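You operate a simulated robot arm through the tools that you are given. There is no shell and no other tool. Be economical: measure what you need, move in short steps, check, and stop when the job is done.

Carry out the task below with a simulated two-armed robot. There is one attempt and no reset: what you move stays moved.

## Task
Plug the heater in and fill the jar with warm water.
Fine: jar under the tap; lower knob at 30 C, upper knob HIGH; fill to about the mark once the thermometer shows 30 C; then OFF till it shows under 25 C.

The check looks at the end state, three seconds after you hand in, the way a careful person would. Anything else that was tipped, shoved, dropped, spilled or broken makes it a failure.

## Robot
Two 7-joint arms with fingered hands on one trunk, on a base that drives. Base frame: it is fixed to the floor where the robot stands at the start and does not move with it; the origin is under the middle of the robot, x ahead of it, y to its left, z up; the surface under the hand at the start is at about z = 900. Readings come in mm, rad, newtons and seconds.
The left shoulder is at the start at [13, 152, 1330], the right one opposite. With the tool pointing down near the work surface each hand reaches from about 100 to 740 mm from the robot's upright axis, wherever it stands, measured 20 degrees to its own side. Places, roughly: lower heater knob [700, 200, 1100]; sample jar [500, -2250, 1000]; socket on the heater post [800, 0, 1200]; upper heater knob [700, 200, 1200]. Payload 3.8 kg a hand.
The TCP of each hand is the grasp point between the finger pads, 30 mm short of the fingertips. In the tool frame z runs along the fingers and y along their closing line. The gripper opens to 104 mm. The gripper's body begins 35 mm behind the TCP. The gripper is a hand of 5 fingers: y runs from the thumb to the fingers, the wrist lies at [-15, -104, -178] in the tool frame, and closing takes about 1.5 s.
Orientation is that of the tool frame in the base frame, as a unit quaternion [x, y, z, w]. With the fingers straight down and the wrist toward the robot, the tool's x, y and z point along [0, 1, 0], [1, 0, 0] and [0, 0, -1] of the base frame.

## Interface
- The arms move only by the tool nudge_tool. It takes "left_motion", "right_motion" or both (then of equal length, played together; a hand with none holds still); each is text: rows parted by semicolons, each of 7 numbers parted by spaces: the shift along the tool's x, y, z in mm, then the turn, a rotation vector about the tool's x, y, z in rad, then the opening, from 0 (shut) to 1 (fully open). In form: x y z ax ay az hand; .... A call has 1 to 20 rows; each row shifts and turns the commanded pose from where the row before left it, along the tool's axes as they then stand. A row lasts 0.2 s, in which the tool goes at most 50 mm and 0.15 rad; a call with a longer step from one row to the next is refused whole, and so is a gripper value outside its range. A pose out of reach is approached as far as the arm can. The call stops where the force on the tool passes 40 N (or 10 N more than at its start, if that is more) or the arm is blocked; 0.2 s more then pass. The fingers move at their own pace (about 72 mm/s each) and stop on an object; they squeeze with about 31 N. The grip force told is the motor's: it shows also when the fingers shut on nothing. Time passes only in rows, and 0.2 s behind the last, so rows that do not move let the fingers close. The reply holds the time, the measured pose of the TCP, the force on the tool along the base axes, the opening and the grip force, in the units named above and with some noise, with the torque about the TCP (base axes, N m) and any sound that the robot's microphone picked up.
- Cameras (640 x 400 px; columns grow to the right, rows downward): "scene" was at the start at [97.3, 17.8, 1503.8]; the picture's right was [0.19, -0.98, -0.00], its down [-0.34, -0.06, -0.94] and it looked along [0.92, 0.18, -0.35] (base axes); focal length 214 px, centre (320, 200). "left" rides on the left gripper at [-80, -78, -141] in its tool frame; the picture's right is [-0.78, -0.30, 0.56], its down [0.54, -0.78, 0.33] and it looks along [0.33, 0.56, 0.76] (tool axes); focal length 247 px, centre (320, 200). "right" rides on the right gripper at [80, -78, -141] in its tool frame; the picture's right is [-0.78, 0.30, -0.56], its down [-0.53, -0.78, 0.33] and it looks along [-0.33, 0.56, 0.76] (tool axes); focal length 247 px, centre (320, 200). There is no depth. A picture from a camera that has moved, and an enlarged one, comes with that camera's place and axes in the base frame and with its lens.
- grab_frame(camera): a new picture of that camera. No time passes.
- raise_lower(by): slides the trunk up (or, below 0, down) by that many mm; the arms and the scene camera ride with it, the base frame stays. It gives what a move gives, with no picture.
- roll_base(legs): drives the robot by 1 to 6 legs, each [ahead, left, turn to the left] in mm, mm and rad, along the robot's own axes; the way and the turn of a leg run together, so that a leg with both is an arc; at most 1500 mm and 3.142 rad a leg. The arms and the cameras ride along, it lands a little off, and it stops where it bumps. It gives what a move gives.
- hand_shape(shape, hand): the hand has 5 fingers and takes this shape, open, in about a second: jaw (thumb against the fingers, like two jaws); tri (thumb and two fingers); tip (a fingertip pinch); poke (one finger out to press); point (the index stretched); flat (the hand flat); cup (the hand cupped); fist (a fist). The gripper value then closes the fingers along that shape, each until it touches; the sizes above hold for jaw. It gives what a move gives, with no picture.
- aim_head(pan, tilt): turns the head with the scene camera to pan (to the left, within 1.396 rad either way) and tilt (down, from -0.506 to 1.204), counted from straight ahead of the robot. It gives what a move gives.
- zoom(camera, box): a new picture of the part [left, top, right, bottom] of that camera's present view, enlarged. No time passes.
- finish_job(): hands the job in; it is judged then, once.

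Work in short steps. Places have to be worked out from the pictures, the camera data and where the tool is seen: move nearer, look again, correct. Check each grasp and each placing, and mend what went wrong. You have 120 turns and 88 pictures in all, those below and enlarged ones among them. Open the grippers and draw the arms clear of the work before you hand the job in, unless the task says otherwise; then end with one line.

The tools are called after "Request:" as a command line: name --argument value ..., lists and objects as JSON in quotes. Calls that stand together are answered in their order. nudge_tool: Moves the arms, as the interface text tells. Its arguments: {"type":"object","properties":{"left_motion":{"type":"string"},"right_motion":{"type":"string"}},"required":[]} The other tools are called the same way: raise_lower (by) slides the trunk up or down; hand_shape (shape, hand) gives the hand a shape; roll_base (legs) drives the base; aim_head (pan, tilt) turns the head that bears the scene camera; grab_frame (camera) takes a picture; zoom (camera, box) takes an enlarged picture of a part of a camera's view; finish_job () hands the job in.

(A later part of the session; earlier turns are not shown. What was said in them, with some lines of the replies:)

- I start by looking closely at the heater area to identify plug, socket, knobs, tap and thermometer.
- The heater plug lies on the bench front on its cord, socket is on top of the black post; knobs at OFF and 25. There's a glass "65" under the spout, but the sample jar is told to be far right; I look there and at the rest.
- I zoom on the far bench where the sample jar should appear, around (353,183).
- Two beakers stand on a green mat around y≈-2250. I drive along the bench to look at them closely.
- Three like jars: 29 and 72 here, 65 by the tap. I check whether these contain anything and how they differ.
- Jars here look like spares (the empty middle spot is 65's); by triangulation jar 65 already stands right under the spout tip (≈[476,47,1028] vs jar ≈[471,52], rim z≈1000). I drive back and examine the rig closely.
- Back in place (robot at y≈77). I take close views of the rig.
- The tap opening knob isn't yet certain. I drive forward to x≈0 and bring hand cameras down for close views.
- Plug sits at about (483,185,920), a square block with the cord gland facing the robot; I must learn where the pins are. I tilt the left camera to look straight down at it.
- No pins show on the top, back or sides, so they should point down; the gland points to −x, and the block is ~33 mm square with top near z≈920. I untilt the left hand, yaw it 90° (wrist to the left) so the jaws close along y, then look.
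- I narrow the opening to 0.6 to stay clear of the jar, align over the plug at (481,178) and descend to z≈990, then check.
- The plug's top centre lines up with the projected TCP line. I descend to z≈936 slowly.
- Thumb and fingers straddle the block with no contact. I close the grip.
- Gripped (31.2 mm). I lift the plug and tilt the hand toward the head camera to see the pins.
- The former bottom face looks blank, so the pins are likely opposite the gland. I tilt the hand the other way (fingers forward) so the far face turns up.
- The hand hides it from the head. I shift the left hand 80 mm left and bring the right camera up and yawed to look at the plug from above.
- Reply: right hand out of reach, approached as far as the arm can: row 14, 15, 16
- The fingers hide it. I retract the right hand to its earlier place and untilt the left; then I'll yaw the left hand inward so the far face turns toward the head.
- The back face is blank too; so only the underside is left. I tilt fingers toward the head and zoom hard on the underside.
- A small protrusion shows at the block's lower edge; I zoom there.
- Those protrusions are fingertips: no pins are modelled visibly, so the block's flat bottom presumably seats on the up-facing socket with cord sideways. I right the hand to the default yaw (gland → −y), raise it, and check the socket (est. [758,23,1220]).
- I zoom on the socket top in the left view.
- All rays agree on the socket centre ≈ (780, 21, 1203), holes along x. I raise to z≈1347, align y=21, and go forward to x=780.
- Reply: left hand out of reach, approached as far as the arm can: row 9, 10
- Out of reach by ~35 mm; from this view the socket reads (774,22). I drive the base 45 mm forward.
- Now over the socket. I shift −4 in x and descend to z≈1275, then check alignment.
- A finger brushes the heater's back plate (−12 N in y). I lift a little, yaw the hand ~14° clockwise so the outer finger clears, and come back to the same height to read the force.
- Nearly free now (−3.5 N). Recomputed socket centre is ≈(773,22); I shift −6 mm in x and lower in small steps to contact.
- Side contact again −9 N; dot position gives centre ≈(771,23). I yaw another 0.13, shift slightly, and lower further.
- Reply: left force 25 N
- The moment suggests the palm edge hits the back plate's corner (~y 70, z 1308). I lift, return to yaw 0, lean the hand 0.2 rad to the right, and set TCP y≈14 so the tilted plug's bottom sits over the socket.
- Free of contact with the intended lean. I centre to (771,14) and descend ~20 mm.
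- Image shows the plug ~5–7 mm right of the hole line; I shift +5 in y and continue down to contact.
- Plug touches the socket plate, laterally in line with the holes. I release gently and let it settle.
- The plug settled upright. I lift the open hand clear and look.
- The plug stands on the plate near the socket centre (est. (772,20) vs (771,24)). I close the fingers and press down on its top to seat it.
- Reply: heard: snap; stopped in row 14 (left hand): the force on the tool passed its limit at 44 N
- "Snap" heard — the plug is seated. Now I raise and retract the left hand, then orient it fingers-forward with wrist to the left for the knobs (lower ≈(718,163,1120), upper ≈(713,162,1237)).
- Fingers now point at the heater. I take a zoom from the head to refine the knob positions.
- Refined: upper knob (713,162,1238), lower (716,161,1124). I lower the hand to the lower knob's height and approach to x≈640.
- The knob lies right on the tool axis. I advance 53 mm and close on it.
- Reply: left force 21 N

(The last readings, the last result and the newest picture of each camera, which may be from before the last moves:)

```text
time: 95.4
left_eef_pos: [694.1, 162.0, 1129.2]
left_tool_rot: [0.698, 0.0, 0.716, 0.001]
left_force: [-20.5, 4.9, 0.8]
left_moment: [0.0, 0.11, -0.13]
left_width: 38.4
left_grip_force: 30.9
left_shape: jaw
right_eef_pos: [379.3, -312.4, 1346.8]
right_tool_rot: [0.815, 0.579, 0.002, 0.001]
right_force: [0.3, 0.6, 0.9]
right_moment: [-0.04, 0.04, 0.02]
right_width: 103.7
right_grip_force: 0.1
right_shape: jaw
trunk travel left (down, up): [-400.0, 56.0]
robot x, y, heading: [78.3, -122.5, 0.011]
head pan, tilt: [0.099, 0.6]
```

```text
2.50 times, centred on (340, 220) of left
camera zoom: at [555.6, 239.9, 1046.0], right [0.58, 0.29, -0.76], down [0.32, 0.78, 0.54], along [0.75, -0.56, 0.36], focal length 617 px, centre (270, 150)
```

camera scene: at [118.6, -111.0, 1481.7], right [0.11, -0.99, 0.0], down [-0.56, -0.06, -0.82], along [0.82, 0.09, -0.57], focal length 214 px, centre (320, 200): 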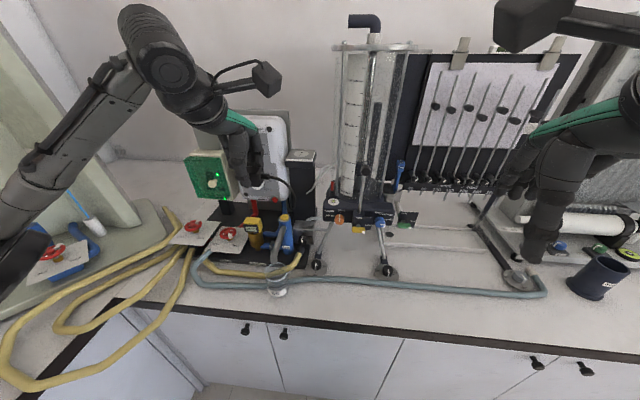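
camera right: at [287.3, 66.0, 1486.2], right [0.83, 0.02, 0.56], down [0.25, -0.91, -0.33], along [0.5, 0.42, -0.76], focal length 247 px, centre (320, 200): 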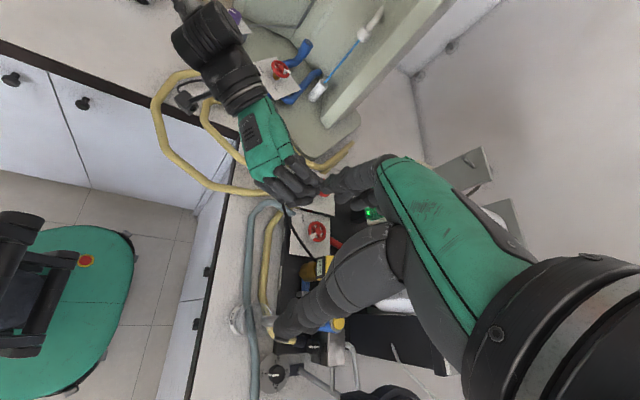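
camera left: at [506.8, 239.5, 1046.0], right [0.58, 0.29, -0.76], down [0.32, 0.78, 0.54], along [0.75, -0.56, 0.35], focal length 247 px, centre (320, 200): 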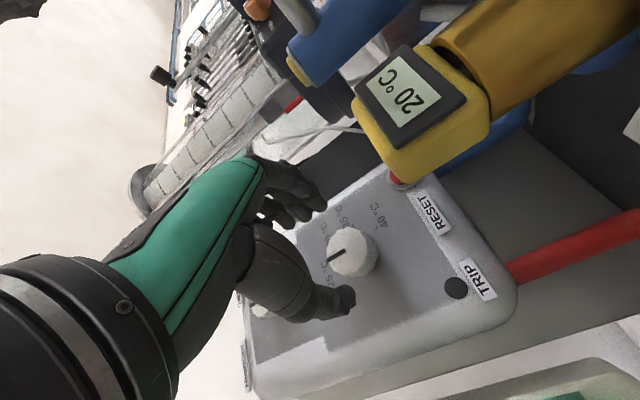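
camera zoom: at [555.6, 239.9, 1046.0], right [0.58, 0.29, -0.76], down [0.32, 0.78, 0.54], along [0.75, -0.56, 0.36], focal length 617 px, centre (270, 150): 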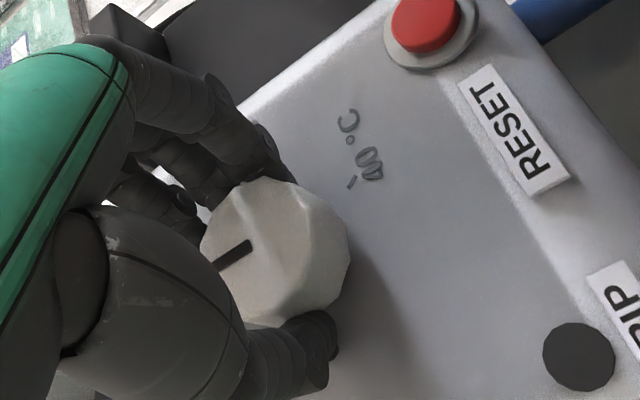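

Knob gripped (38 mm), tips press the panel a bit. I back off 3 mm and turn clockwise ~0.8 rad toward 30 °C.

Request:
nudge_tool --left_motion "0 0 -3 0 0 0 0;0 0 0 0 0 0.133 0;0 0 0 0 0 0.133 0;0 0 0 0 0 0.133 0;0 0 0 0 0 0.133 0;0 0 0 0 0 0.133 0;0 0 0 0 0 0.133 0;0 0 0 0 0 0 0"

Request:
zoom --camera "scene" --box '[210, 110, 310, 200]'

```text
time: 97.2
left_eef_pos: [693.7, 160.9, 1128.2]
left_tool_rot: [0.643, -0.272, 0.66, -0.278]
left_force: [-3.4, 0.4, 11.8]
left_moment: [-0.12, -0.03, -0.15]
left_width: 36.8
left_grip_force: 30.6
left_shape: jaw
right_eef_pos: [380.7, -314.4, 1346.1]
right_tool_rot: [0.815, 0.579, 0.002, 0.001]
right_force: [0.2, 0.5, 0.3]
right_moment: [-0.02, 0.02, 0.01]
right_width: 103.6
right_grip_force: 0.1
right_shape: jaw
trunk travel left (down, up): [-400.0, 56.0]
robot x, y, heading: [78.1, -123.8, 0.011]
head pan, tilt: [0.099, 0.6]
```

```text
4.44 times, centred on (260, 155) of scene
camera zoom: at [169.6, -111.3, 1481.1], right [0.11, -0.99, 0.0], down [-0.57, -0.06, -0.82], along [0.82, 0.09, -0.57], focal length 953 px, centre (587, 400)
```

zoom: 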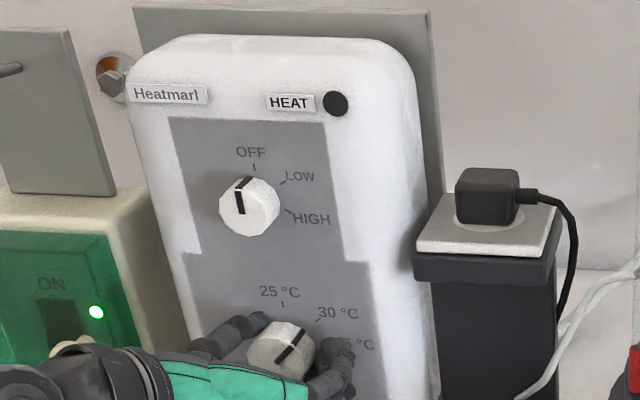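

The pointer shows ≈46–48°, at the 30 °C tick. I release, back away, then go to the upper knob with wrist-below roll.

Request:
nudge_tool --left_motion "0 0 0 0 0 0 0.4;0 0 0 0 0 0 0.6;0 0 0 0 0 0 0.6;0 0 0 0 0 0 0.6;0 0 -20 0 0 0 0.6;0 0 -30 0 0 0 0.6;0 0 -40 0 0 0 0.6;0 0 -40 0 0 0 0.6;0 0 0 0 0 -0.14 0.6;0 0 0 0 0 -0.14 0.6;0 0 0 0 0 -0.14 0.6;0 0 0 0 0 -0.14 0.6;0 0 0 0 0 -0.14 0.6;0 0 0 0 0 -0.1 0.6"

Request:
zoom --camera "scene" --box '[210, 110, 310, 200]'

```text
time: 100.2
left_eef_pos: [565.1, 160.7, 1124.0]
left_tool_rot: [0.699, 0.001, 0.715, 0.004]
left_force: [-0.1, 0.7, 0.8]
left_moment: [0.02, 0.0, -0.01]
left_width: 62.3
left_grip_force: 0.1
left_shape: jaw
right_eef_pos: [383.7, -313.9, 1345.7]
right_tool_rot: [0.815, 0.579, 0.001, 0.0]
right_force: [0.6, 0.2, -0.3]
right_moment: [-0.01, -0.03, -0.02]
right_width: 103.7
right_grip_force: 0.1
right_shape: jaw
trunk travel left (down, up): [-400.0, 56.0]
robot x, y, heading: [77.9, -117.6, 0.008]
head pan, tilt: [0.099, 0.6]
```

```text
4.44 times, centred on (260, 155) of scene
camera zoom: at [172.2, -110.6, 1480.9], right [0.11, -0.99, 0.0], down [-0.57, -0.06, -0.82], along [0.82, 0.09, -0.57], focal length 953 px, centre (587, 400)
```

zoom: 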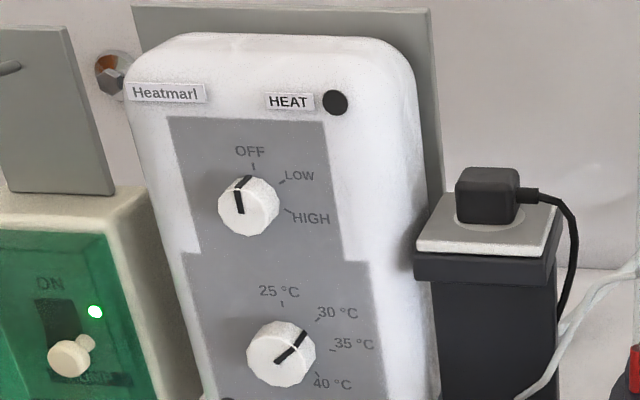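

Lower knob is set at 30 °C. Now I rise to the upper knob's height and roll the hand so the wrist is below.

Request:
nudge_tool --left_motion "38 0 0 0 0 0 0.6;38 0 0 0 0 0 0.6;38 0 0 0 0 0 0.6;0 0 0 0 0 -0.143 0.6;0 0 0 0 0 -0.143 0.6;0 0 0 0 0 -0.143 0.6;0 0 0 0 0 -0.143 0.6;0 0 0 0 0 -0.143 0.6;0 0 0 0 0 -0.143 0.6;0 0 0 0 0 -0.143 0.6;0 0 0 0 0 -0.143 0.6;0 0 0 0 0 -0.143 0.6;0 0 0 0 0 -0.143 0.6;0 0 30 0 0 0 0.6;0 0 30 0 0 0 0.6;0 0 0 0 0 0 0.6"

Request:
grab_frame --camera "left"

```text
time: 103.6
left_eef_pos: [620.9, 161.8, 1240.5]
left_tool_rot: [0.527, 0.458, 0.54, 0.47]
left_force: [-0.2, -0.5, 0.5]
left_moment: [0.01, -0.01, 0.01]
left_width: 61.9
left_grip_force: 0.1
left_shape: jaw
right_eef_pos: [382.6, -313.4, 1345.5]
right_tool_rot: [0.815, 0.579, 0.001, 0.001]
right_force: [0.0, -0.4, 0.1]
right_moment: [0.04, 0.0, -0.01]
right_width: 103.7
right_grip_force: 0.1
right_shape: jaw
trunk travel left (down, up): [-400.0, 56.0]
robot x, y, heading: [78.5, -118.2, 0.003]
head pan, tilt: [0.099, 0.6]
```

```text
18 pictures are left
camera left: at [482.8, 93.0, 1149.6], right [0.56, -0.73, -0.39], down [0.35, 0.63, -0.69], along [0.75, 0.25, 0.61], focal length 247 px, centre (320, 200)
```

left: 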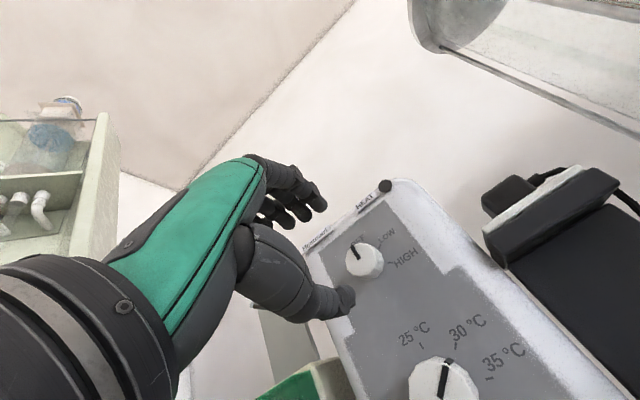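

Perfectly on axis again. I advance 71 mm and close on the upper knob.

Request:
nudge_tool --left_motion "0 0 20 0 0 0 0.6;0 0 20 0 0 0 0.6;0 0 18 0 0 0 0.6;0 0 8 0 0 0 0.6;0 0 5 0 0 0 0.6;0 0 0 0 0 0 0.4;0 0 0 0 0 0 0.2;0 0 0 0 0 0 0.1;0 0 0 0 0 0 0.0;0 0 0 0 0 0 0.0;0 0 0 0 0 0 0.0"

```text
time: 106.0
left_eef_pos: [692.5, 161.6, 1240.0]
left_tool_rot: [0.528, 0.459, 0.537, 0.471]
left_force: [-7.6, 1.5, -9.3]
left_moment: [0.04, 0.48, -0.01]
left_width: 23.3
left_grip_force: 30.9
left_shape: jaw
right_eef_pos: [383.5, -313.8, 1346.5]
right_tool_rot: [0.815, 0.579, 0.001, 0.0]
right_force: [0.0, 0.2, 0.6]
right_moment: [-0.04, -0.01, 0.02]
right_width: 103.9
right_grip_force: 0.1
right_shape: jaw
trunk travel left (down, up): [-400.0, 56.0]
robot x, y, heading: [76.6, -114.4, 0.005]
head pan, tilt: [0.099, 0.6]
```

Gripped at 23 mm (smaller knob). I turn it clockwise ~110° to HIGH.

Request:
nudge_tool --left_motion "0 0 0 0 0 0.137 0;0 0 0 0 0 0.137 0;0 0 0 0 0 0.137 0;0 0 0 0 0 0.137 0;0 0 0 0 0 0.137 0;0 0 0 0 0 0.137 0;0 0 0 0 0 0.137 0;0 0 0 0 0 0.137 0;0 0 0 0 0 0.137 0;0 0 0 0 0 0.137 0;0 0 0 0 0 0.137 0;0 0 0 0 0 0.137 0;0 0 0 0 0 0.137 0;0 0 0 0 0 0.137 0;0 0 0 0 0 0 0"

Request:
zoom --camera "scene" --box '[200, 100, 320, 240]'

```text
time: 109.2
left_eef_pos: [692.6, 158.3, 1240.5]
left_tool_rot: [0.678, -0.169, 0.695, -0.171]
left_force: [-0.2, -4.4, 2.1]
left_moment: [-0.06, 0.12, -0.35]
left_width: 22.5
left_grip_force: 31.1
left_shape: jaw
right_eef_pos: [382.5, -313.8, 1344.9]
right_tool_rot: [0.815, 0.579, 0.002, -0.001]
right_force: [0.7, 0.0, 0.2]
right_moment: [0.02, -0.01, 0.01]
right_width: 103.8
right_grip_force: 0.2
right_shape: jaw
trunk travel left (down, up): [-400.0, 56.0]
robot x, y, heading: [80.0, -119.2, 0.01]
head pan, tilt: [0.099, 0.6]
```

```text
2.86 times, centred on (260, 170) of scene
camera zoom: at [172.0, -112.2, 1480.9], right [0.11, -0.99, 0.0], down [-0.57, -0.06, -0.82], along [0.82, 0.09, -0.57], focal length 613 px, centre (491, 286)
```

zoom: 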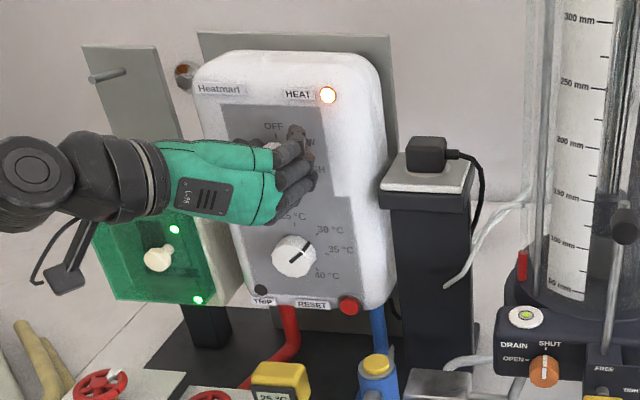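

HEAT lamp is lit and the thermometer has already begun to rise. I release the knob, retreat left, and shape the right hand to poke (the yellow cap on the TAP column at ≈(612,49,1069) looks like its push button).

Request:
nudge_tool --left_motion "0 0 0 0 0 0 0.3;0 0 0 0 0 0 0.5;0 0 0 0 0 0 0.5;0 0 -20 0 0 0 0.5;0 0 -40 0 0 0 0.5;0 0 -50 0 0 0 0.5;-23.5 -44 0 0 0 0 0.5;-23.5 -44 0 0 0 0 0.5"

Request:
hand_shape --hand "right" --shape "poke"

Request:
zoom --camera "scene" --box '[200, 110, 320, 300]'

```text
time: 111.0
left_eef_pos: [583.1, 264.3, 1237.4]
left_tool_rot: [0.678, -0.168, 0.695, -0.17]
left_force: [0.3, 0.5, 0.1]
left_moment: [0.0, 0.03, 0.01]
left_width: 51.8
left_grip_force: 0.0
left_shape: jaw
right_eef_pos: [383.3, -312.1, 1345.6]
right_tool_rot: [0.815, 0.58, 0.0, 0.001]
right_force: [0.0, 0.7, -0.5]
right_moment: [0.0, -0.02, 0.02]
right_width: 103.9
right_grip_force: 0.0
right_shape: jaw
trunk travel left (down, up): [-400.0, 56.0]
robot x, y, heading: [77.7, -117.1, 0.01]
head pan, tilt: [0.099, 0.6]
```

```text
time: 111.9
left_eef_pos: [582.5, 261.6, 1237.9]
left_tool_rot: [0.678, -0.169, 0.695, -0.17]
left_force: [-0.2, -0.1, -0.7]
left_moment: [0.02, 0.0, 0.06]
left_width: 51.8
left_grip_force: 0.1
left_shape: jaw
right_eef_pos: [383.7, -313.7, 1346.7]
right_tool_rot: [0.815, 0.579, 0.002, 0.001]
right_force: [-1.1, 0.0, 0.3]
right_moment: [0.01, 0.01, -0.02]
right_width: 0.0
right_grip_force: 0.1
right_shape: poke
trunk travel left (down, up): [-400.0, 56.0]
robot x, y, heading: [77.8, -117.4, 0.008]
head pan, tilt: [0.099, 0.6]
```

```text
2.11 times, centred on (260, 205) of scene
camera zoom: at [172.2, -111.0, 1480.9], right [0.11, -0.99, 0.0], down [-0.57, -0.06, -0.82], along [0.82, 0.09, -0.57], focal length 452 px, centre (446, 190)
```

zoom: 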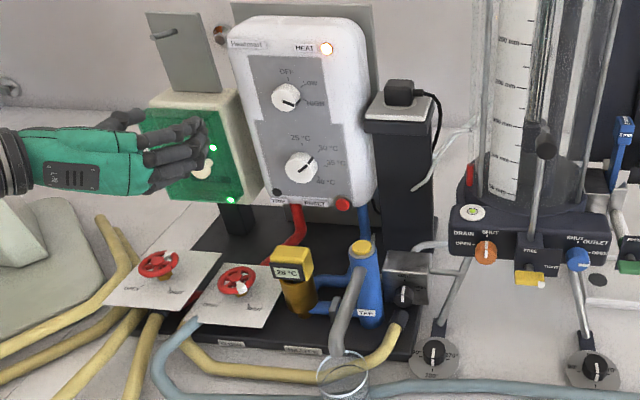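

HIGH and 30 °C are set, HEAT on, thermometer ~26–28 °C. I bring the right hand above the yellow button.

Request:
nudge_tool --right_motion "0 0 0 0 0 -0.11 0;0 0 0 0 0 -0.11 0;0 0 0 0 0 -0.11 0;36.3 22.9 14.6 0 0 0 0;36.3 22.9 14.6 0 0 0 0;36.3 22.9 14.6 0 0 0 0;36.3 22.9 14.6 0 0 0 0;36.3 22.9 14.6 0 0 0 0;36.3 22.9 14.6 0 0 0 0;36.3 22.9 14.6 0 0 0 0;36.3 22.9 14.6 0 0 0 0;36.3 22.9 14.6 0 0 0 0;36.3 22.9 14.6 0 0 0 0;0 0 0 0 0 0 0"

Request:
grab_frame --camera "right"

```text
time: 114.9
left_eef_pos: [583.3, 261.2, 1238.8]
left_tool_rot: [0.678, -0.169, 0.695, -0.17]
left_force: [-1.0, -0.2, -0.5]
left_moment: [-0.04, 0.0, -0.01]
left_width: 52.0
left_grip_force: 0.1
left_shape: jaw
right_eef_pos: [615.0, 48.1, 1200.0]
right_tool_rot: [0.709, 0.705, 0.001, -0.001]
right_force: [0.3, -0.5, 0.1]
right_moment: [0.0, 0.02, 0.01]
right_width: 0.0
right_grip_force: 0.1
right_shape: poke
trunk travel left (down, up): [-400.0, 56.0]
robot x, y, heading: [76.4, -117.7, 0.009]
head pan, tilt: [0.099, 0.6]
```

```text
15 pictures are left
camera right: at [537.5, 128.7, 1341.2], right [0.29, -0.78, 0.56], down [-0.78, -0.53, -0.33], along [0.56, -0.34, -0.76], focal length 247 px, centre (320, 200)
```

right: 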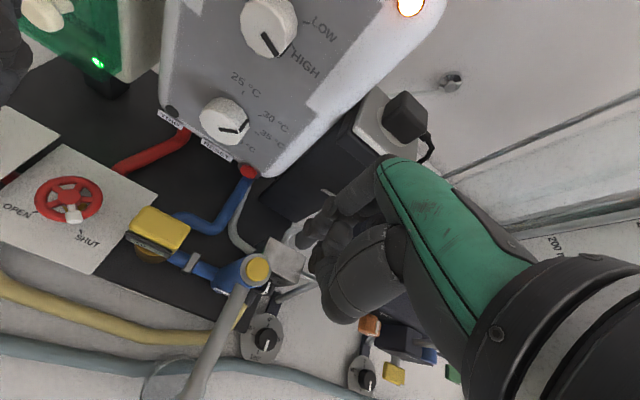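

I zoom to see fingertip vs. button, and also the lower knob's pointer.

Request:
zoom --camera "right" --box '[200, 60, 360, 300]'

```text
1.67 times, centred on (280, 180) of right
camera zoom: at [537.5, 128.7, 1341.2], right [0.29, -0.78, 0.56], down [-0.78, -0.53, -0.33], along [0.56, -0.34, -0.76], focal length 412 px, centre (387, 233)
```

zoom: 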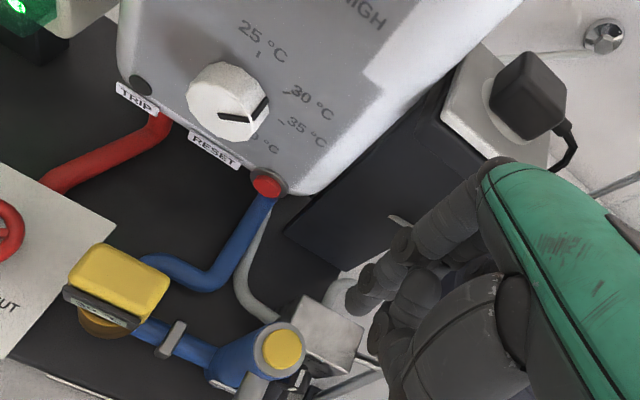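

The 30 °C setting is right on its tick. I shift and descend 45 mm to compare fingertip with button.

Request:
nudge_tool --right_motion "-3 -15 15 0 0 0 0;0 0 15 0 0 0 0;0 0 15 0 0 0 0;0 0 0 0 0 0 0"

Request:
zoom --camera "right" --box '[160, 160, 360, 320]'

```text
time: 115.9
left_eef_pos: [582.2, 262.4, 1238.5]
left_tool_rot: [0.678, -0.168, 0.695, -0.17]
left_force: [0.1, 0.4, -1.0]
left_moment: [-0.02, -0.02, 0.01]
left_width: 51.9
left_grip_force: 0.0
left_shape: jaw
right_eef_pos: [599.6, 45.8, 1155.0]
right_tool_rot: [0.708, 0.706, 0.002, -0.001]
right_force: [-0.2, 0.5, 0.1]
right_moment: [0.02, 0.03, 0.04]
right_width: 0.0
right_grip_force: 0.1
right_shape: poke
trunk travel left (down, up): [-400.0, 56.0]
robot x, y, heading: [79.7, -122.6, 0.008]
head pan, tilt: [0.099, 0.6]
```

```text
2.50 times, centred on (260, 240) of right
camera zoom: at [522.5, 126.6, 1296.6], right [0.29, -0.78, 0.56], down [-0.78, -0.53, -0.33], along [0.55, -0.34, -0.76], focal length 617 px, centre (470, 100)
```

zoom: 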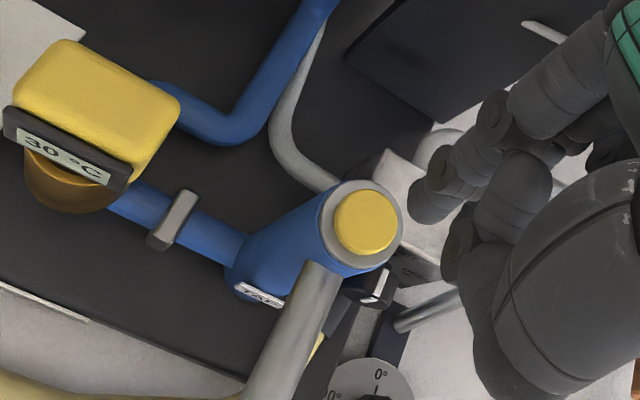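

The thermometer reads 30 °C. Fingertip lines up with the button within a few mm; I shift +2 in y and descend toward contact slowly.

Request:
nudge_tool --right_motion "2 0 12 0 0 0 0;0 0 12 0 0 0 0;0 0 10 0 0 0 0;0 0 3 0 0 0 0;0 0 3 0 0 0 0;0 0 3 0 0 0 0"

```text
time: 117.3
left_eef_pos: [583.8, 262.8, 1238.0]
left_tool_rot: [0.678, -0.169, 0.694, -0.17]
left_force: [-0.8, -0.8, -0.1]
left_moment: [0.03, -0.01, 0.0]
left_width: 51.6
left_grip_force: 0.1
left_shape: jaw
right_eef_pos: [599.2, 46.1, 1112.0]
right_tool_rot: [0.71, 0.704, 0.002, 0.0]
right_force: [0.0, 0.4, -0.4]
right_moment: [0.04, -0.01, -0.01]
right_width: 0.0
right_grip_force: 0.0
right_shape: poke
trunk travel left (down, up): [-400.0, 56.0]
robot x, y, heading: [81.6, -119.8, 0.007]
head pan, tilt: [0.099, 0.6]
```

Request:
zoom --camera "right" --box '[200, 160, 360, 300]'

```text
2.86 times, centred on (280, 230) of right
camera zoom: at [522.4, 128.7, 1253.3], right [0.29, -0.78, 0.56], down [-0.78, -0.53, -0.33], along [0.55, -0.34, -0.76], focal length 706 px, centre (434, 114)
```

zoom: 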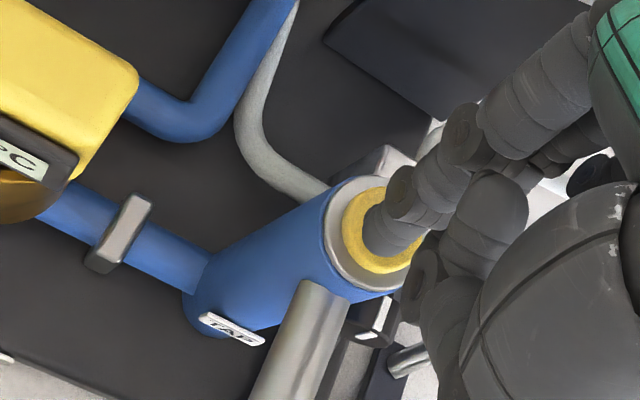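

Fingertip sits right over the button's middle. I press down in 2.5 mm steps.

Request:
nudge_tool --right_motion "0 0 2.5 0 0 0 0;0 0 2.5 0 0 0 0;0 0 2.5 0 0 0 0;0 0 2.5 0 0 0 0"

```text
time: 118.3
left_eef_pos: [583.0, 262.3, 1237.9]
left_tool_rot: [0.678, -0.168, 0.695, -0.171]
left_force: [0.5, -0.5, 0.2]
left_moment: [-0.02, 0.02, -0.04]
left_width: 51.9
left_grip_force: 0.1
left_shape: jaw
right_eef_pos: [599.4, 47.4, 1102.7]
right_tool_rot: [0.709, 0.705, 0.002, 0.001]
right_force: [0.2, -0.1, 2.3]
right_moment: [0.04, -0.01, -0.02]
right_width: 0.0
right_grip_force: 0.1
right_shape: poke
trunk travel left (down, up): [-400.0, 56.0]
robot x, y, heading: [78.8, -116.5, 0.005]
head pan, tilt: [0.099, 0.6]
```

Light contact (2.3 N). I press 4 mm more and listen.

Request:
nudge_tool --right_motion "0 0 2 0 0 0 0;0 0 2 0 0 0 0"

```text
time: 118.9
left_eef_pos: [581.3, 261.7, 1237.9]
left_tool_rot: [0.678, -0.168, 0.695, -0.171]
left_force: [0.7, 0.0, -1.1]
left_moment: [-0.01, -0.03, 0.01]
left_width: 51.6
left_grip_force: 0.0
left_shape: jaw
right_eef_pos: [600.1, 47.3, 1100.1]
right_tool_rot: [0.709, 0.705, 0.002, 0.001]
right_force: [1.6, 1.7, 8.9]
right_moment: [0.08, -0.13, 0.01]
right_width: 0.0
right_grip_force: 0.1
right_shape: poke
trunk travel left (down, up): [-400.0, 56.0]
robot x, y, heading: [77.4, -120.1, 0.005]
head pan, tilt: [0.099, 0.6]
heard: click
```

A click. I check the spout and jar from the head camera.

Request:
zoom --camera "scene" --box '[215, 215, 325, 305]'

```text
4.44 times, centred on (270, 260) of scene
camera zoom: at [171.5, -110.7, 1481.0], right [0.11, -0.99, 0.0], down [-0.57, -0.06, -0.82], along [0.82, 0.09, -0.57], focal length 953 px, centre (542, -67)
```

zoom: 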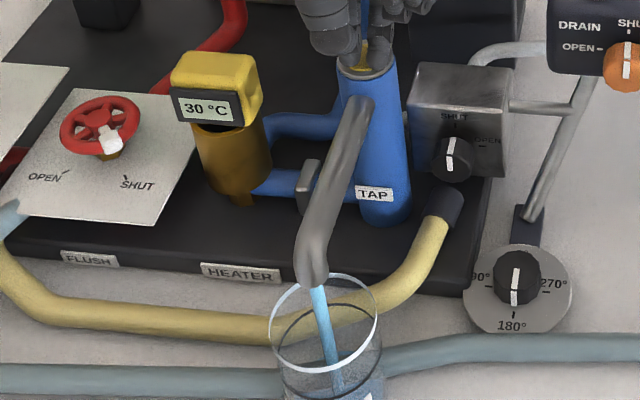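

Water flows into the jar at 30 °C. I hold the press for 1 s, then check the level.

Request:
nudge_tool --right_motion "0 0 0 0 0 0 0;0 0 0 0 0 0 0;0 0 0 0 0 0 0;0 0 0 0 0 0 0"

Request:
zoom --camera "scene" --box '[230, 235, 300, 315]'

```text
time: 119.9
left_eef_pos: [582.3, 262.1, 1238.3]
left_tool_rot: [0.678, -0.17, 0.695, -0.17]
left_force: [-0.4, -0.3, -0.1]
left_moment: [-0.03, 0.01, 0.01]
left_width: 51.7
left_grip_force: 0.0
left_shape: jaw
right_eef_pos: [600.0, 47.4, 1099.2]
right_tool_rot: [0.709, 0.705, 0.001, 0.001]
right_force: [3.3, 0.8, 11.8]
right_moment: [0.09, -0.16, -0.03]
right_width: 0.0
right_grip_force: 0.0
right_shape: poke
trunk travel left (down, up): [-400.0, 56.0]
robot x, y, heading: [78.6, -117.3, 0.007]
head pan, tilt: [0.099, 0.6]
```

```text
5.00 times, centred on (265, 275) of scene
camera zoom: at [171.6, -110.8, 1481.0], right [0.11, -0.99, 0.0], down [-0.57, -0.06, -0.82], along [0.82, 0.09, -0.57], focal length 1072 px, centre (595, -175)
```

zoom: 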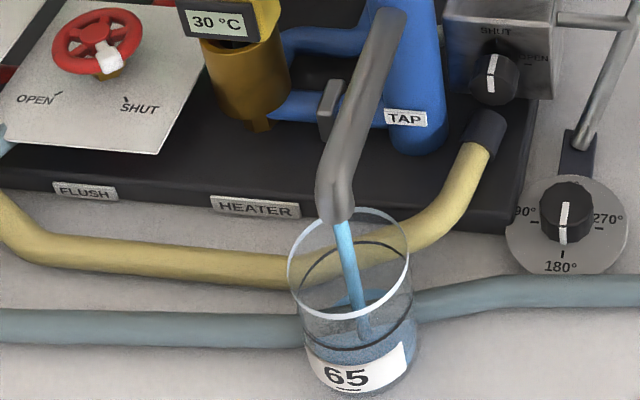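

The water is roughly halfway to the mark after ~1.3 s. I hold 0.6 s more and check.

Request:
nudge_tool --right_motion "0 0 0 0 0 0 0;0 0 0 0 0 0 0"

Request:
zoom --camera "scene" --box '[245, 260, 285, 310]'

```text
time: 120.5
left_eef_pos: [581.5, 262.0, 1238.1]
left_tool_rot: [0.678, -0.169, 0.695, -0.171]
left_force: [0.1, 0.0, 0.6]
left_moment: [-0.01, 0.0, -0.01]
left_width: 51.7
left_grip_force: 0.0
left_shape: jaw
right_eef_pos: [599.0, 46.9, 1098.1]
right_tool_rot: [0.709, 0.705, 0.001, 0.0]
right_force: [3.0, 0.7, 11.6]
right_moment: [0.12, -0.13, -0.04]
right_width: 0.1
right_grip_force: 0.1
right_shape: poke
trunk travel left (down, up): [-400.0, 56.0]
robot x, y, heading: [80.8, -119.3, 0.006]
head pan, tilt: [0.099, 0.6]
```

```text
8.00 times, centred on (265, 285) of scene
camera zoom: at [171.6, -110.9, 1481.0], right [0.11, -0.99, 0.0], down [-0.57, -0.06, -0.82], along [0.82, 0.09, -0.57], focal length 1716 px, centre (760, -480)
```

zoom: 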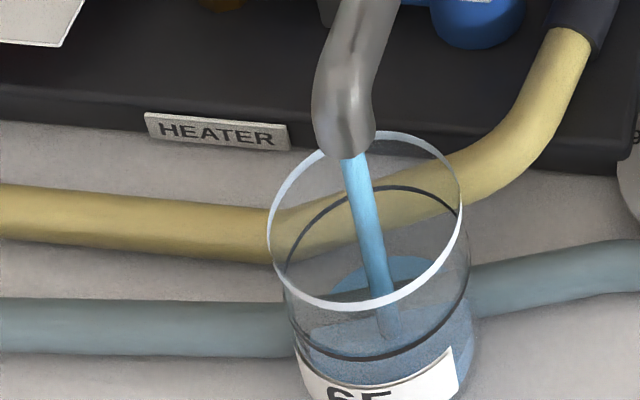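

Water is ~32 mm below the mark, rising slowly (few mm per 0.6 s). I hold 1.4 s and re-measure the rate.

Request:
nudge_tool --right_motion "0 0 0 0 0 0 0;0 0 0 0 0 0 0;0 0 0 0 0 0 0;0 0 0 0 0 0 0;0 0 0 0 0 0 0;0 0 0 0 0 0 0"

Request:
zoom --camera "scene" --box '[245, 260, 285, 310]'

```text
time: 121.9
left_eef_pos: [582.1, 262.3, 1238.2]
left_tool_rot: [0.678, -0.169, 0.695, -0.17]
left_force: [0.6, 0.1, 0.7]
left_moment: [0.03, -0.01, 0.04]
left_width: 51.8
left_grip_force: 0.1
left_shape: jaw
right_eef_pos: [598.1, 47.6, 1100.2]
right_tool_rot: [0.709, 0.705, 0.001, 0.0]
right_force: [3.6, 0.7, 12.0]
right_moment: [0.1, -0.14, -0.01]
right_width: 0.4
right_grip_force: 0.2
right_shape: poke
trunk travel left (down, up): [-400.0, 56.0]
robot x, y, heading: [77.9, -120.4, 0.008]
head pan, tilt: [0.099, 0.6]
```

```text
8.00 times, centred on (265, 285) of scene
camera zoom: at [171.6, -110.9, 1481.0], right [0.11, -0.99, 0.0], down [-0.57, -0.06, -0.82], along [0.82, 0.09, -0.57], focal length 1716 px, centre (760, -480)
```

zoom: 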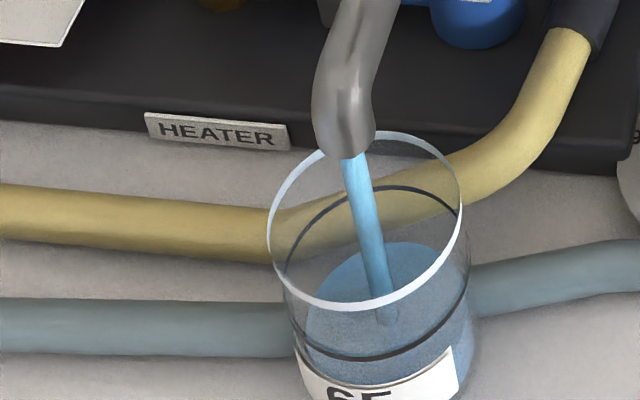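

Rate ≈9 px/s; 55 px remain (~5.9 s). I hold 4.2 s, then check.

Request:
nudge_tool --right_motion "0 0 0 0 0 0 0;0 0 0 0 0 0 0;0 0 0 0 0 0 0;0 0 0 0 0 0 0;0 0 0 0 0 0 0;0 0 0 0 0 0 0;0 0 0 0 0 0 0;0 0 0 0 0 0 0;0 0 0 0 0 0 0;0 0 0 0 0 0 0;0 0 0 0 0 0 0;0 0 0 0 0 0 0;0 0 0 0 0 0 0;0 0 0 0 0 0 0;0 0 0 0 0 0 0;0 0 0 0 0 0 0;0 0 0 0 0 0 0;0 0 0 0 0 0 0;0 0 0 0 0 0 0;0 0 0 0 0 0 0"

Request:
zoom --camera "scene" --box '[245, 235, 285, 310]'

```text
time: 126.1
left_eef_pos: [582.1, 262.6, 1238.5]
left_tool_rot: [0.678, -0.169, 0.695, -0.171]
left_force: [0.0, -0.2, 0.4]
left_moment: [0.03, -0.01, 0.02]
left_width: 51.8
left_grip_force: 0.1
left_shape: jaw
right_eef_pos: [599.4, 46.5, 1099.7]
right_tool_rot: [0.709, 0.705, 0.001, 0.0]
right_force: [3.4, 0.3, 11.4]
right_moment: [0.12, -0.15, -0.02]
right_width: 0.0
right_grip_force: 0.0
right_shape: poke
trunk travel left (down, up): [-400.0, 56.0]
robot x, y, heading: [79.8, -120.2, 0.006]
head pan, tilt: [0.099, 0.6]
```

```text
5.33 times, centred on (265, 272) of scene
camera zoom: at [171.6, -110.9, 1480.9], right [0.11, -0.99, 0.0], down [-0.57, -0.06, -0.82], along [0.82, 0.09, -0.57], focal length 1144 px, centre (613, -187)
```

zoom: 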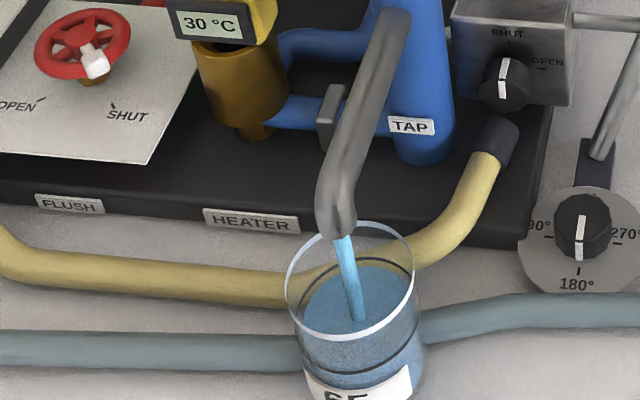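

Level ~4 mm under the mark; ~1.2 s to go. I hold 0.8 s and release the button.

Request:
nudge_tool --right_motion "0 0 0 0 0 0 0;0 0 0 0 0 0 0;0 0 0 0 0 0 0;0 0 0 0 0 0 0;0 0 -5 0 0 0 0;0 0 -5 0 0 0 0"

Request:
zoom --camera "scene" --box '[245, 235, 285, 310]'

```text
time: 127.5
left_eef_pos: [582.0, 261.7, 1237.8]
left_tool_rot: [0.678, -0.169, 0.695, -0.17]
left_force: [-0.2, 0.0, -0.9]
left_moment: [-0.01, -0.03, 0.05]
left_width: 51.7
left_grip_force: 0.1
left_shape: jaw
right_eef_pos: [600.0, 46.6, 1107.8]
right_tool_rot: [0.709, 0.705, 0.0, 0.0]
right_force: [0.0, 0.5, 0.1]
right_moment: [-0.02, 0.0, -0.02]
right_width: 0.2
right_grip_force: 0.1
right_shape: poke
trunk travel left (down, up): [-400.0, 56.0]
robot x, y, heading: [79.0, -122.7, 0.003]
head pan, tilt: [0.099, 0.6]
```

```text
5.33 times, centred on (265, 272) of scene
camera zoom: at [172.3, -110.4, 1480.8], right [0.11, -0.99, 0.0], down [-0.57, -0.06, -0.82], along [0.81, 0.09, -0.57], focal length 1144 px, centre (613, -187)
```

zoom: 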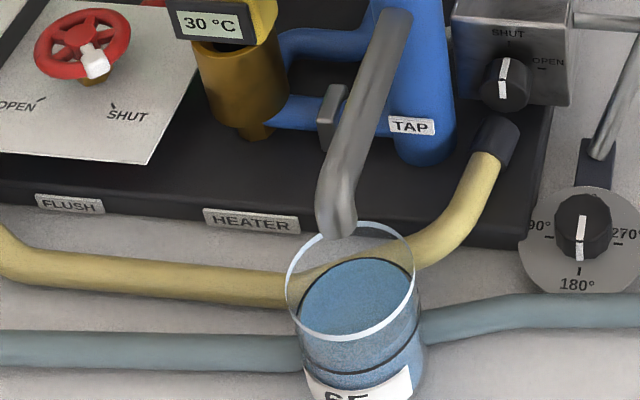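

Flow stopped with the water at the mark. I withdraw the right hand and bring the left hand back to the upper knob, gripping it.

Request:
nudge_tool --right_motion "0 0 -30 0 0 0 0;0 0 -45 0 0 0 0;0 0 -45 0 0 0 0;-40 -20 0 0 0 0 0;-40 -20 0 0 0 0 0;-40 -20 0 0 0 0 0;-40 -20 0 0 0 0 0;-40 -20 0 0 0 0 0;-40 -20 0 0 0 0 0;0 0 0 0 0 0 0;0 0 0 0 0 0 0;0 0 0 0 0 0 0;0 0 0 0 0 0 0;0 0 0 0 0 0 0;0 0 0 0 0 0 0;0 0 0 0 0 0 0;0 0 0 0 0 0 0" --left_motion "0 0 0 0 0 0 0.5;0 0 0 0 0 0 0.5;0 0 0 0 0 0 0.5;0 0 0 0 0 0 0.5;0 0 0 0 0 0 0.5;23.5 44 0 0 0 0 0.5;23.5 44 0 0 0 0 0.5;0 0 40 0 0 0 0.5;0 0 40 0 0 0 0.5;0 0 20 0 0 0 0.5;0 0 9 0 0 0 0.5;0 0 0 0 0 0 0.3;0 0 0 0 0 0 0.2;0 0 0 0 0 0 0.1;0 0 0 0 0 0 0;0 0 0 0 0 0 0;0 0 0 0 0 0 0"

```text
time: 131.1
left_eef_pos: [692.8, 162.2, 1241.3]
left_tool_rot: [0.679, -0.168, 0.694, -0.17]
left_force: [0.2, -0.7, -0.8]
left_moment: [0.0, 0.14, -0.15]
left_width: 22.2
left_grip_force: 31.5
left_shape: jaw
right_eef_pos: [478.2, -193.0, 1229.1]
right_tool_rot: [0.709, 0.705, 0.001, 0.0]
right_force: [0.2, 0.6, 1.0]
right_moment: [-0.03, -0.02, 0.0]
right_width: 0.1
right_grip_force: 0.0
right_shape: poke
trunk travel left (down, up): [-400.0, 56.0]
robot x, y, heading: [78.3, -121.3, 0.008]
head pan, tilt: [0.099, 0.6]
```

Knob gripped. I turn it counter-clockwise ~110° back to OFF.

Request:
nudge_tool --left_motion "0 0 0 0 0 -0.137 0;0 0 0 0 0 -0.137 0;0 0 0 0 0 -0.137 0;0 0 0 0 0 -0.137 0;0 0 0 0 0 -0.137 0;0 0 0 0 0 -0.137 0;0 0 0 0 0 -0.137 0;0 0 0 0 0 -0.137 0;0 0 0 0 0 -0.137 0;0 0 0 0 0 -0.137 0;0 0 0 0 0 -0.137 0;0 0 0 0 0 -0.137 0;0 0 0 0 0 -0.137 0;0 0 0 0 0 -0.137 0;0 0 0 0 0 0 0"

Request:
nudge_tool --left_motion "0 0 0 0 0 0 0.3;0 0 0 0 0 0 0.5;0 0 0 0 0 0 0.5;0 0 -20 0 0 0 0.5;0 0 -40 0 0 0 0.5;0 0 -50 0 0 0 0.5;0 0 -40 0 0 0 0.5;0 0 -40 0 0 0 0.5"

Request:
zoom --camera "scene" --box '[200, 110, 320, 310]'

```text
time: 134.3
left_eef_pos: [693.7, 161.2, 1239.8]
left_tool_rot: [0.528, 0.459, 0.536, 0.472]
left_force: [-9.7, -3.2, -19.8]
left_moment: [0.08, 0.76, 0.05]
left_width: 21.7
left_grip_force: 30.8
left_shape: jaw
right_eef_pos: [478.2, -192.2, 1227.3]
right_tool_rot: [0.709, 0.705, 0.0, 0.001]
right_force: [0.4, 0.5, -0.2]
right_moment: [0.03, -0.02, 0.0]
right_width: 0.0
right_grip_force: 0.1
right_shape: poke
trunk travel left (down, up): [-400.0, 56.0]
robot x, y, heading: [79.8, -119.9, 0.008]
head pan, tilt: [0.099, 0.6]
```

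```text
time: 136.1
left_eef_pos: [499.6, 161.3, 1238.5]
left_tool_rot: [0.528, 0.458, 0.538, 0.471]
left_force: [-1.0, -0.3, 0.2]
left_moment: [-0.01, 0.01, 0.0]
left_width: 51.6
left_grip_force: 0.1
left_shape: jaw
right_eef_pos: [476.1, -193.0, 1228.7]
right_tool_rot: [0.709, 0.705, 0.001, 0.0]
right_force: [0.3, -0.2, -1.2]
right_moment: [0.01, 0.0, 0.01]
right_width: 0.0
right_grip_force: 0.1
right_shape: poke
trunk travel left (down, up): [-400.0, 56.0]
robot x, y, heading: [79.9, -120.7, 0.005]
head pan, tilt: [0.099, 0.6]
```

```text
2.00 times, centred on (260, 210) of scene
camera zoom: at [170.5, -110.8, 1481.0], right [0.11, -0.99, 0.0], down [-0.57, -0.06, -0.82], along [0.82, 0.09, -0.57], focal length 429 px, centre (440, 180)
```

zoom: 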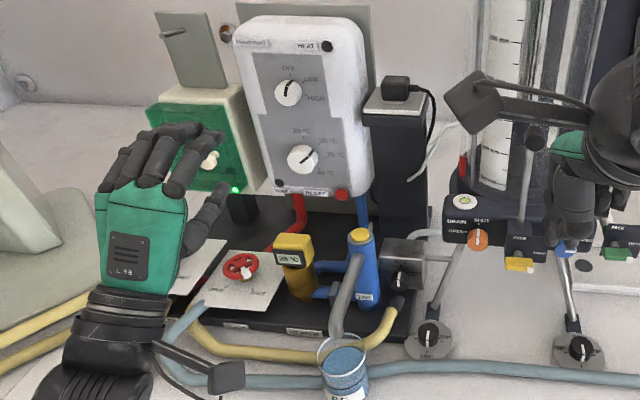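

HEAT lamp is off. I retract both hands, open the right one, and wait for cooling.

Request:
nudge_tool --left_motion "0 0 -40 0 0 0 0.5;0 0 -40 0 0 0 0.7;0 0 -40 0 0 0 1;0 0 -20 0 0 0 1;0 0 0 0 0 0 1;0 0 0 0 0 0 1;0 0 0 0 0 0 1;0 0 0 0 0 0 1;0 0 0 0 0 0 1;0 0 0 0 0 0 1;0 0 0 0 0 0 1;0 0 0 0 0 0 1" --right_motion "-20 -40 0 0 0 0 0;-20 -40 0 0 0 0 0;-20 -30 0 0 0 0 0;0 0 0 0 0 0 0;0 0 0 0 0 0 0;0 0 0 0 0 0 0;0 0 0 0 0 0 0;0 0 0 0 0 0 0;0 0 0 0 0 0 0;0 0 0 0 0 0 0;0 0 0 0 0 0 0;0 0 0 0 0 0 0"

Request:
hand_shape --hand "right" --shape "jaw"

Request:
zoom --camera "scene" --box '[210, 110, 310, 250]'

```text
time: 138.7
left_eef_pos: [366.7, 165.6, 1225.9]
left_tool_rot: [0.526, 0.459, 0.539, 0.471]
left_force: [0.1, -0.3, 0.0]
left_moment: [-0.03, 0.01, 0.01]
left_width: 103.5
left_grip_force: 0.0
left_shape: jaw
left hand out of reach, approached as far as the arm can: row 4
right_eef_pos: [411.8, -229.1, 1238.1]
right_tool_rot: [0.709, 0.706, -0.001, 0.0]
right_force: [0.3, 0.2, -0.3]
right_moment: [0.03, 0.0, -0.01]
right_width: 0.0
right_grip_force: 0.1
right_shape: poke
right hand out of reach, approached as far as the arm can: row 2, 3
trunk travel left (down, up): [-400.0, 56.0]
robot x, y, heading: [73.6, -121.4, 0.003]
head pan, tilt: [0.099, 0.6]
```

```text
time: 139.6
left_eef_pos: [365.5, 166.4, 1226.0]
left_tool_rot: [0.527, 0.458, 0.539, 0.471]
left_force: [-0.6, -0.2, 0.3]
left_moment: [0.02, -0.03, -0.01]
left_width: 103.8
left_grip_force: 0.1
left_shape: jaw
right_eef_pos: [411.8, -227.0, 1238.4]
right_tool_rot: [0.709, 0.705, -0.001, 0.0]
right_force: [-0.3, -0.5, -0.1]
right_moment: [-0.01, 0.02, 0.01]
right_width: 103.7
right_grip_force: 0.1
right_shape: jaw
trunk travel left (down, up): [-400.0, 56.0]
robot x, y, heading: [80.4, -118.1, 0.004]
head pan, tilt: [0.099, 0.6]
```

```text
2.86 times, centred on (260, 180) of scene
camera zoom: at [172.2, -110.8, 1480.9], right [0.11, -0.99, 0.0], down [-0.57, -0.06, -0.82], along [0.82, 0.09, -0.57], focal length 613 px, centre (491, 257)
```

zoom: 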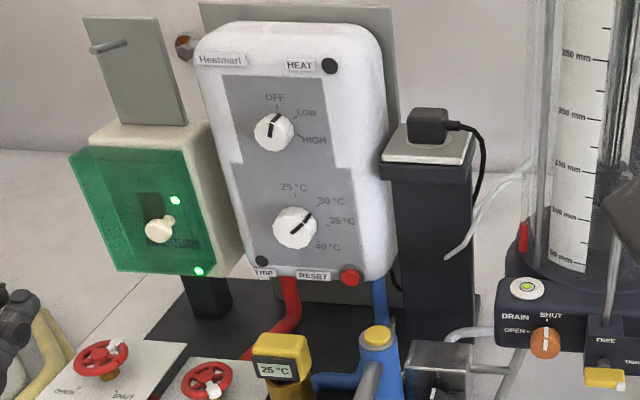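

Thermometer 25 °C and falling; but the upper pointer looks a bit right of OFF. I zoom on it to judge.

Request:
zoom --camera "scene" --box '[230, 125, 290, 205]'

```text
5.00 times, centred on (260, 165) of scene
camera zoom: at [172.2, -110.8, 1480.9], right [0.11, -0.99, 0.0], down [-0.57, -0.06, -0.82], along [0.82, 0.09, -0.57], focal length 1072 px, centre (620, 375)
```

zoom: 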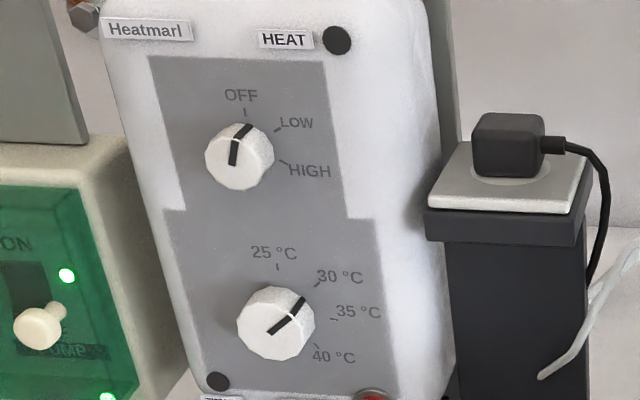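

It's ~18° short of OFF (no heat, but not neat). I go back and turn it that bit further.

Request:
nudge_tool --left_motion "0 0 40 0 0 0 1;0 0 40 0 0 0 0.5;0 0 40 0 0 0 0.5;0 0 40 0 0 0 0.5;0 0 40 0 0 0 0.5;0 0 40 0 0 0 0.5;0 0 0 0 0 0 0.5"

```text
time: 141.2
left_eef_pos: [605.6, 165.2, 1232.8]
left_tool_rot: [0.527, 0.458, 0.539, 0.47]
left_force: [-0.6, 0.1, 0.2]
left_moment: [0.0, -0.03, 0.0]
left_width: 52.2
left_grip_force: 0.0
left_shape: jaw
right_eef_pos: [411.7, -227.6, 1237.5]
right_tool_rot: [0.709, 0.705, -0.001, 0.0]
right_force: [-0.5, 0.0, 0.2]
right_moment: [-0.04, 0.02, -0.01]
right_width: 103.9
right_grip_force: 0.1
right_shape: jaw
trunk travel left (down, up): [-400.0, 56.0]
robot x, y, heading: [77.2, -122.4, 0.009]
head pan, tilt: [0.099, 0.6]
```

I align (−3 in y, +3 in z), advance 87 mm, grip, and turn −0.36 rad.

Request:
nudge_tool --left_motion "-3 3 20 0 0 0 0.5;0 0 25 0 0 0 0.5;0 0 25 0 0 0 0.5;0 0 17 0 0 0 0.5;0 0 0 0 0 0 0.3;0 0 0 0 0 0 0.15;0 0 0 0 0 0 0;0 0 0 0 0 0 0;0 0 0 0 0 0 0;0 0 0 0 0 0 0;0 0 0 0 0 -0.12 0;0 0 0 0 0 -0.12 0;0 0 0 0 0 -0.12 0;0 0 0 0 0 0 0"

Request:
nudge_tool --left_motion "0 0 0 0 0 0 0.3;0 0 0 0 0 0 0.5;0 0 0 0 0 0 0.5;0 0 -20 0 0 0 0.5;0 0 -40 0 0 0 0.5;0 0 -50 0 0 0 0.5;0 0 -40 0 0 0 0.5;0 0 -40 0 0 0 0.7;0 0 -40 0 0 0 1;0 0 -40 0 0 0 1;0 0 -40 0 0 0 1"

Request:
zoom --camera "scene" --box '[220, 125, 280, 265]'

```text
time: 144.2
left_eef_pos: [693.3, 161.2, 1236.0]
left_tool_rot: [0.437, 0.546, 0.445, 0.559]
left_force: [-3.5, -3.2, -7.5]
left_moment: [0.05, 0.1, -0.08]
left_width: 24.2
left_grip_force: 30.9
left_shape: jaw
right_eef_pos: [412.4, -228.8, 1237.9]
right_tool_rot: [0.709, 0.705, 0.0, -0.001]
right_force: [-0.3, 0.2, 0.0]
right_moment: [-0.02, 0.03, -0.01]
right_width: 104.1
right_grip_force: 0.1
right_shape: jaw
trunk travel left (down, up): [-400.0, 56.0]
robot x, y, heading: [79.6, -117.5, 0.008]
head pan, tilt: [0.099, 0.6]
```

```text
time: 146.6
left_eef_pos: [383.1, 163.6, 1225.5]
left_tool_rot: [0.437, 0.544, 0.448, 0.56]
left_force: [0.4, 0.2, -0.5]
left_moment: [0.01, -0.02, -0.02]
left_width: 103.6
left_grip_force: 0.0
left_shape: jaw
left hand out of reach, approached as far as the arm can: row 11
right_eef_pos: [410.6, -228.6, 1239.0]
right_tool_rot: [0.709, 0.706, 0.001, 0.0]
right_force: [0.3, -0.4, 0.0]
right_moment: [-0.01, -0.01, -0.04]
right_width: 103.9
right_grip_force: 0.0
right_shape: jaw
trunk travel left (down, up): [-400.0, 56.0]
robot x, y, heading: [78.9, -119.3, 0.007]
head pan, tilt: [0.099, 0.6]
```

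```text
2.86 times, centred on (250, 195) of scene
camera zoom: at [170.6, -111.0, 1481.0], right [0.11, -0.99, 0.0], down [-0.57, -0.06, -0.82], along [0.82, 0.09, -0.57], focal length 613 px, centre (520, 214)
```

zoom: 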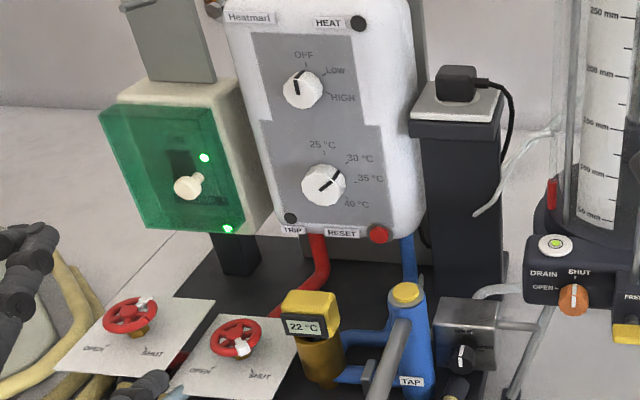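

OFF is now right on, thermometer reads 22 °C, plug seated, lower knob at 30 °C. I roll the base back to draw clear, then hand in.

Request:
roll_base --legs '[[-130, 0, 0]]'

Request:
grab_frame --camera "scene"

```text
time: 147.9
left_eef_pos: [255.5, 162.9, 1224.5]
left_tool_rot: [0.437, 0.545, 0.446, 0.56]
left_force: [-0.1, -0.1, -0.1]
left_moment: [0.0, -0.01, 0.02]
left_width: 103.4
left_grip_force: 0.0
left_shape: jaw
right_eef_pos: [283.8, -228.7, 1238.0]
right_tool_rot: [0.709, 0.705, 0.0, -0.001]
right_force: [0.3, -0.7, -0.3]
right_moment: [-0.02, 0.0, -0.04]
right_width: 104.1
right_grip_force: 0.0
right_shape: jaw
trunk travel left (down, up): [-400.0, 56.0]
robot x, y, heading: [-55.5, -119.0, 0.007]
head pan, tilt: [0.099, 0.6]
```

```text
1 pictures are left
camera scene: at [44.0, -111.6, 1480.6], right [0.11, -0.99, 0.0], down [-0.57, -0.06, -0.82], along [0.81, 0.09, -0.57], focal length 214 px, centre (320, 200)
```

scene: 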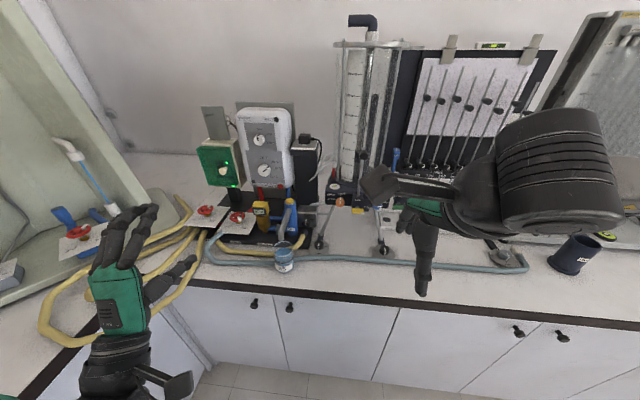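

Everything stands as it should: the jar is under the tap, filled, and the hands are open and clear. I hand in.

Request:
finish_job

```text
The job is handed in.
```

The heater is plugged in and jar 65, already under the tap, is filled to about the mark with water drawn at 30 °C; the lower knob is at 30 °C, the upper knob is back at OFF, and the thermometer last read 22 °C. I used jar 65 rather than fetching one from the listed sample-jar spot.
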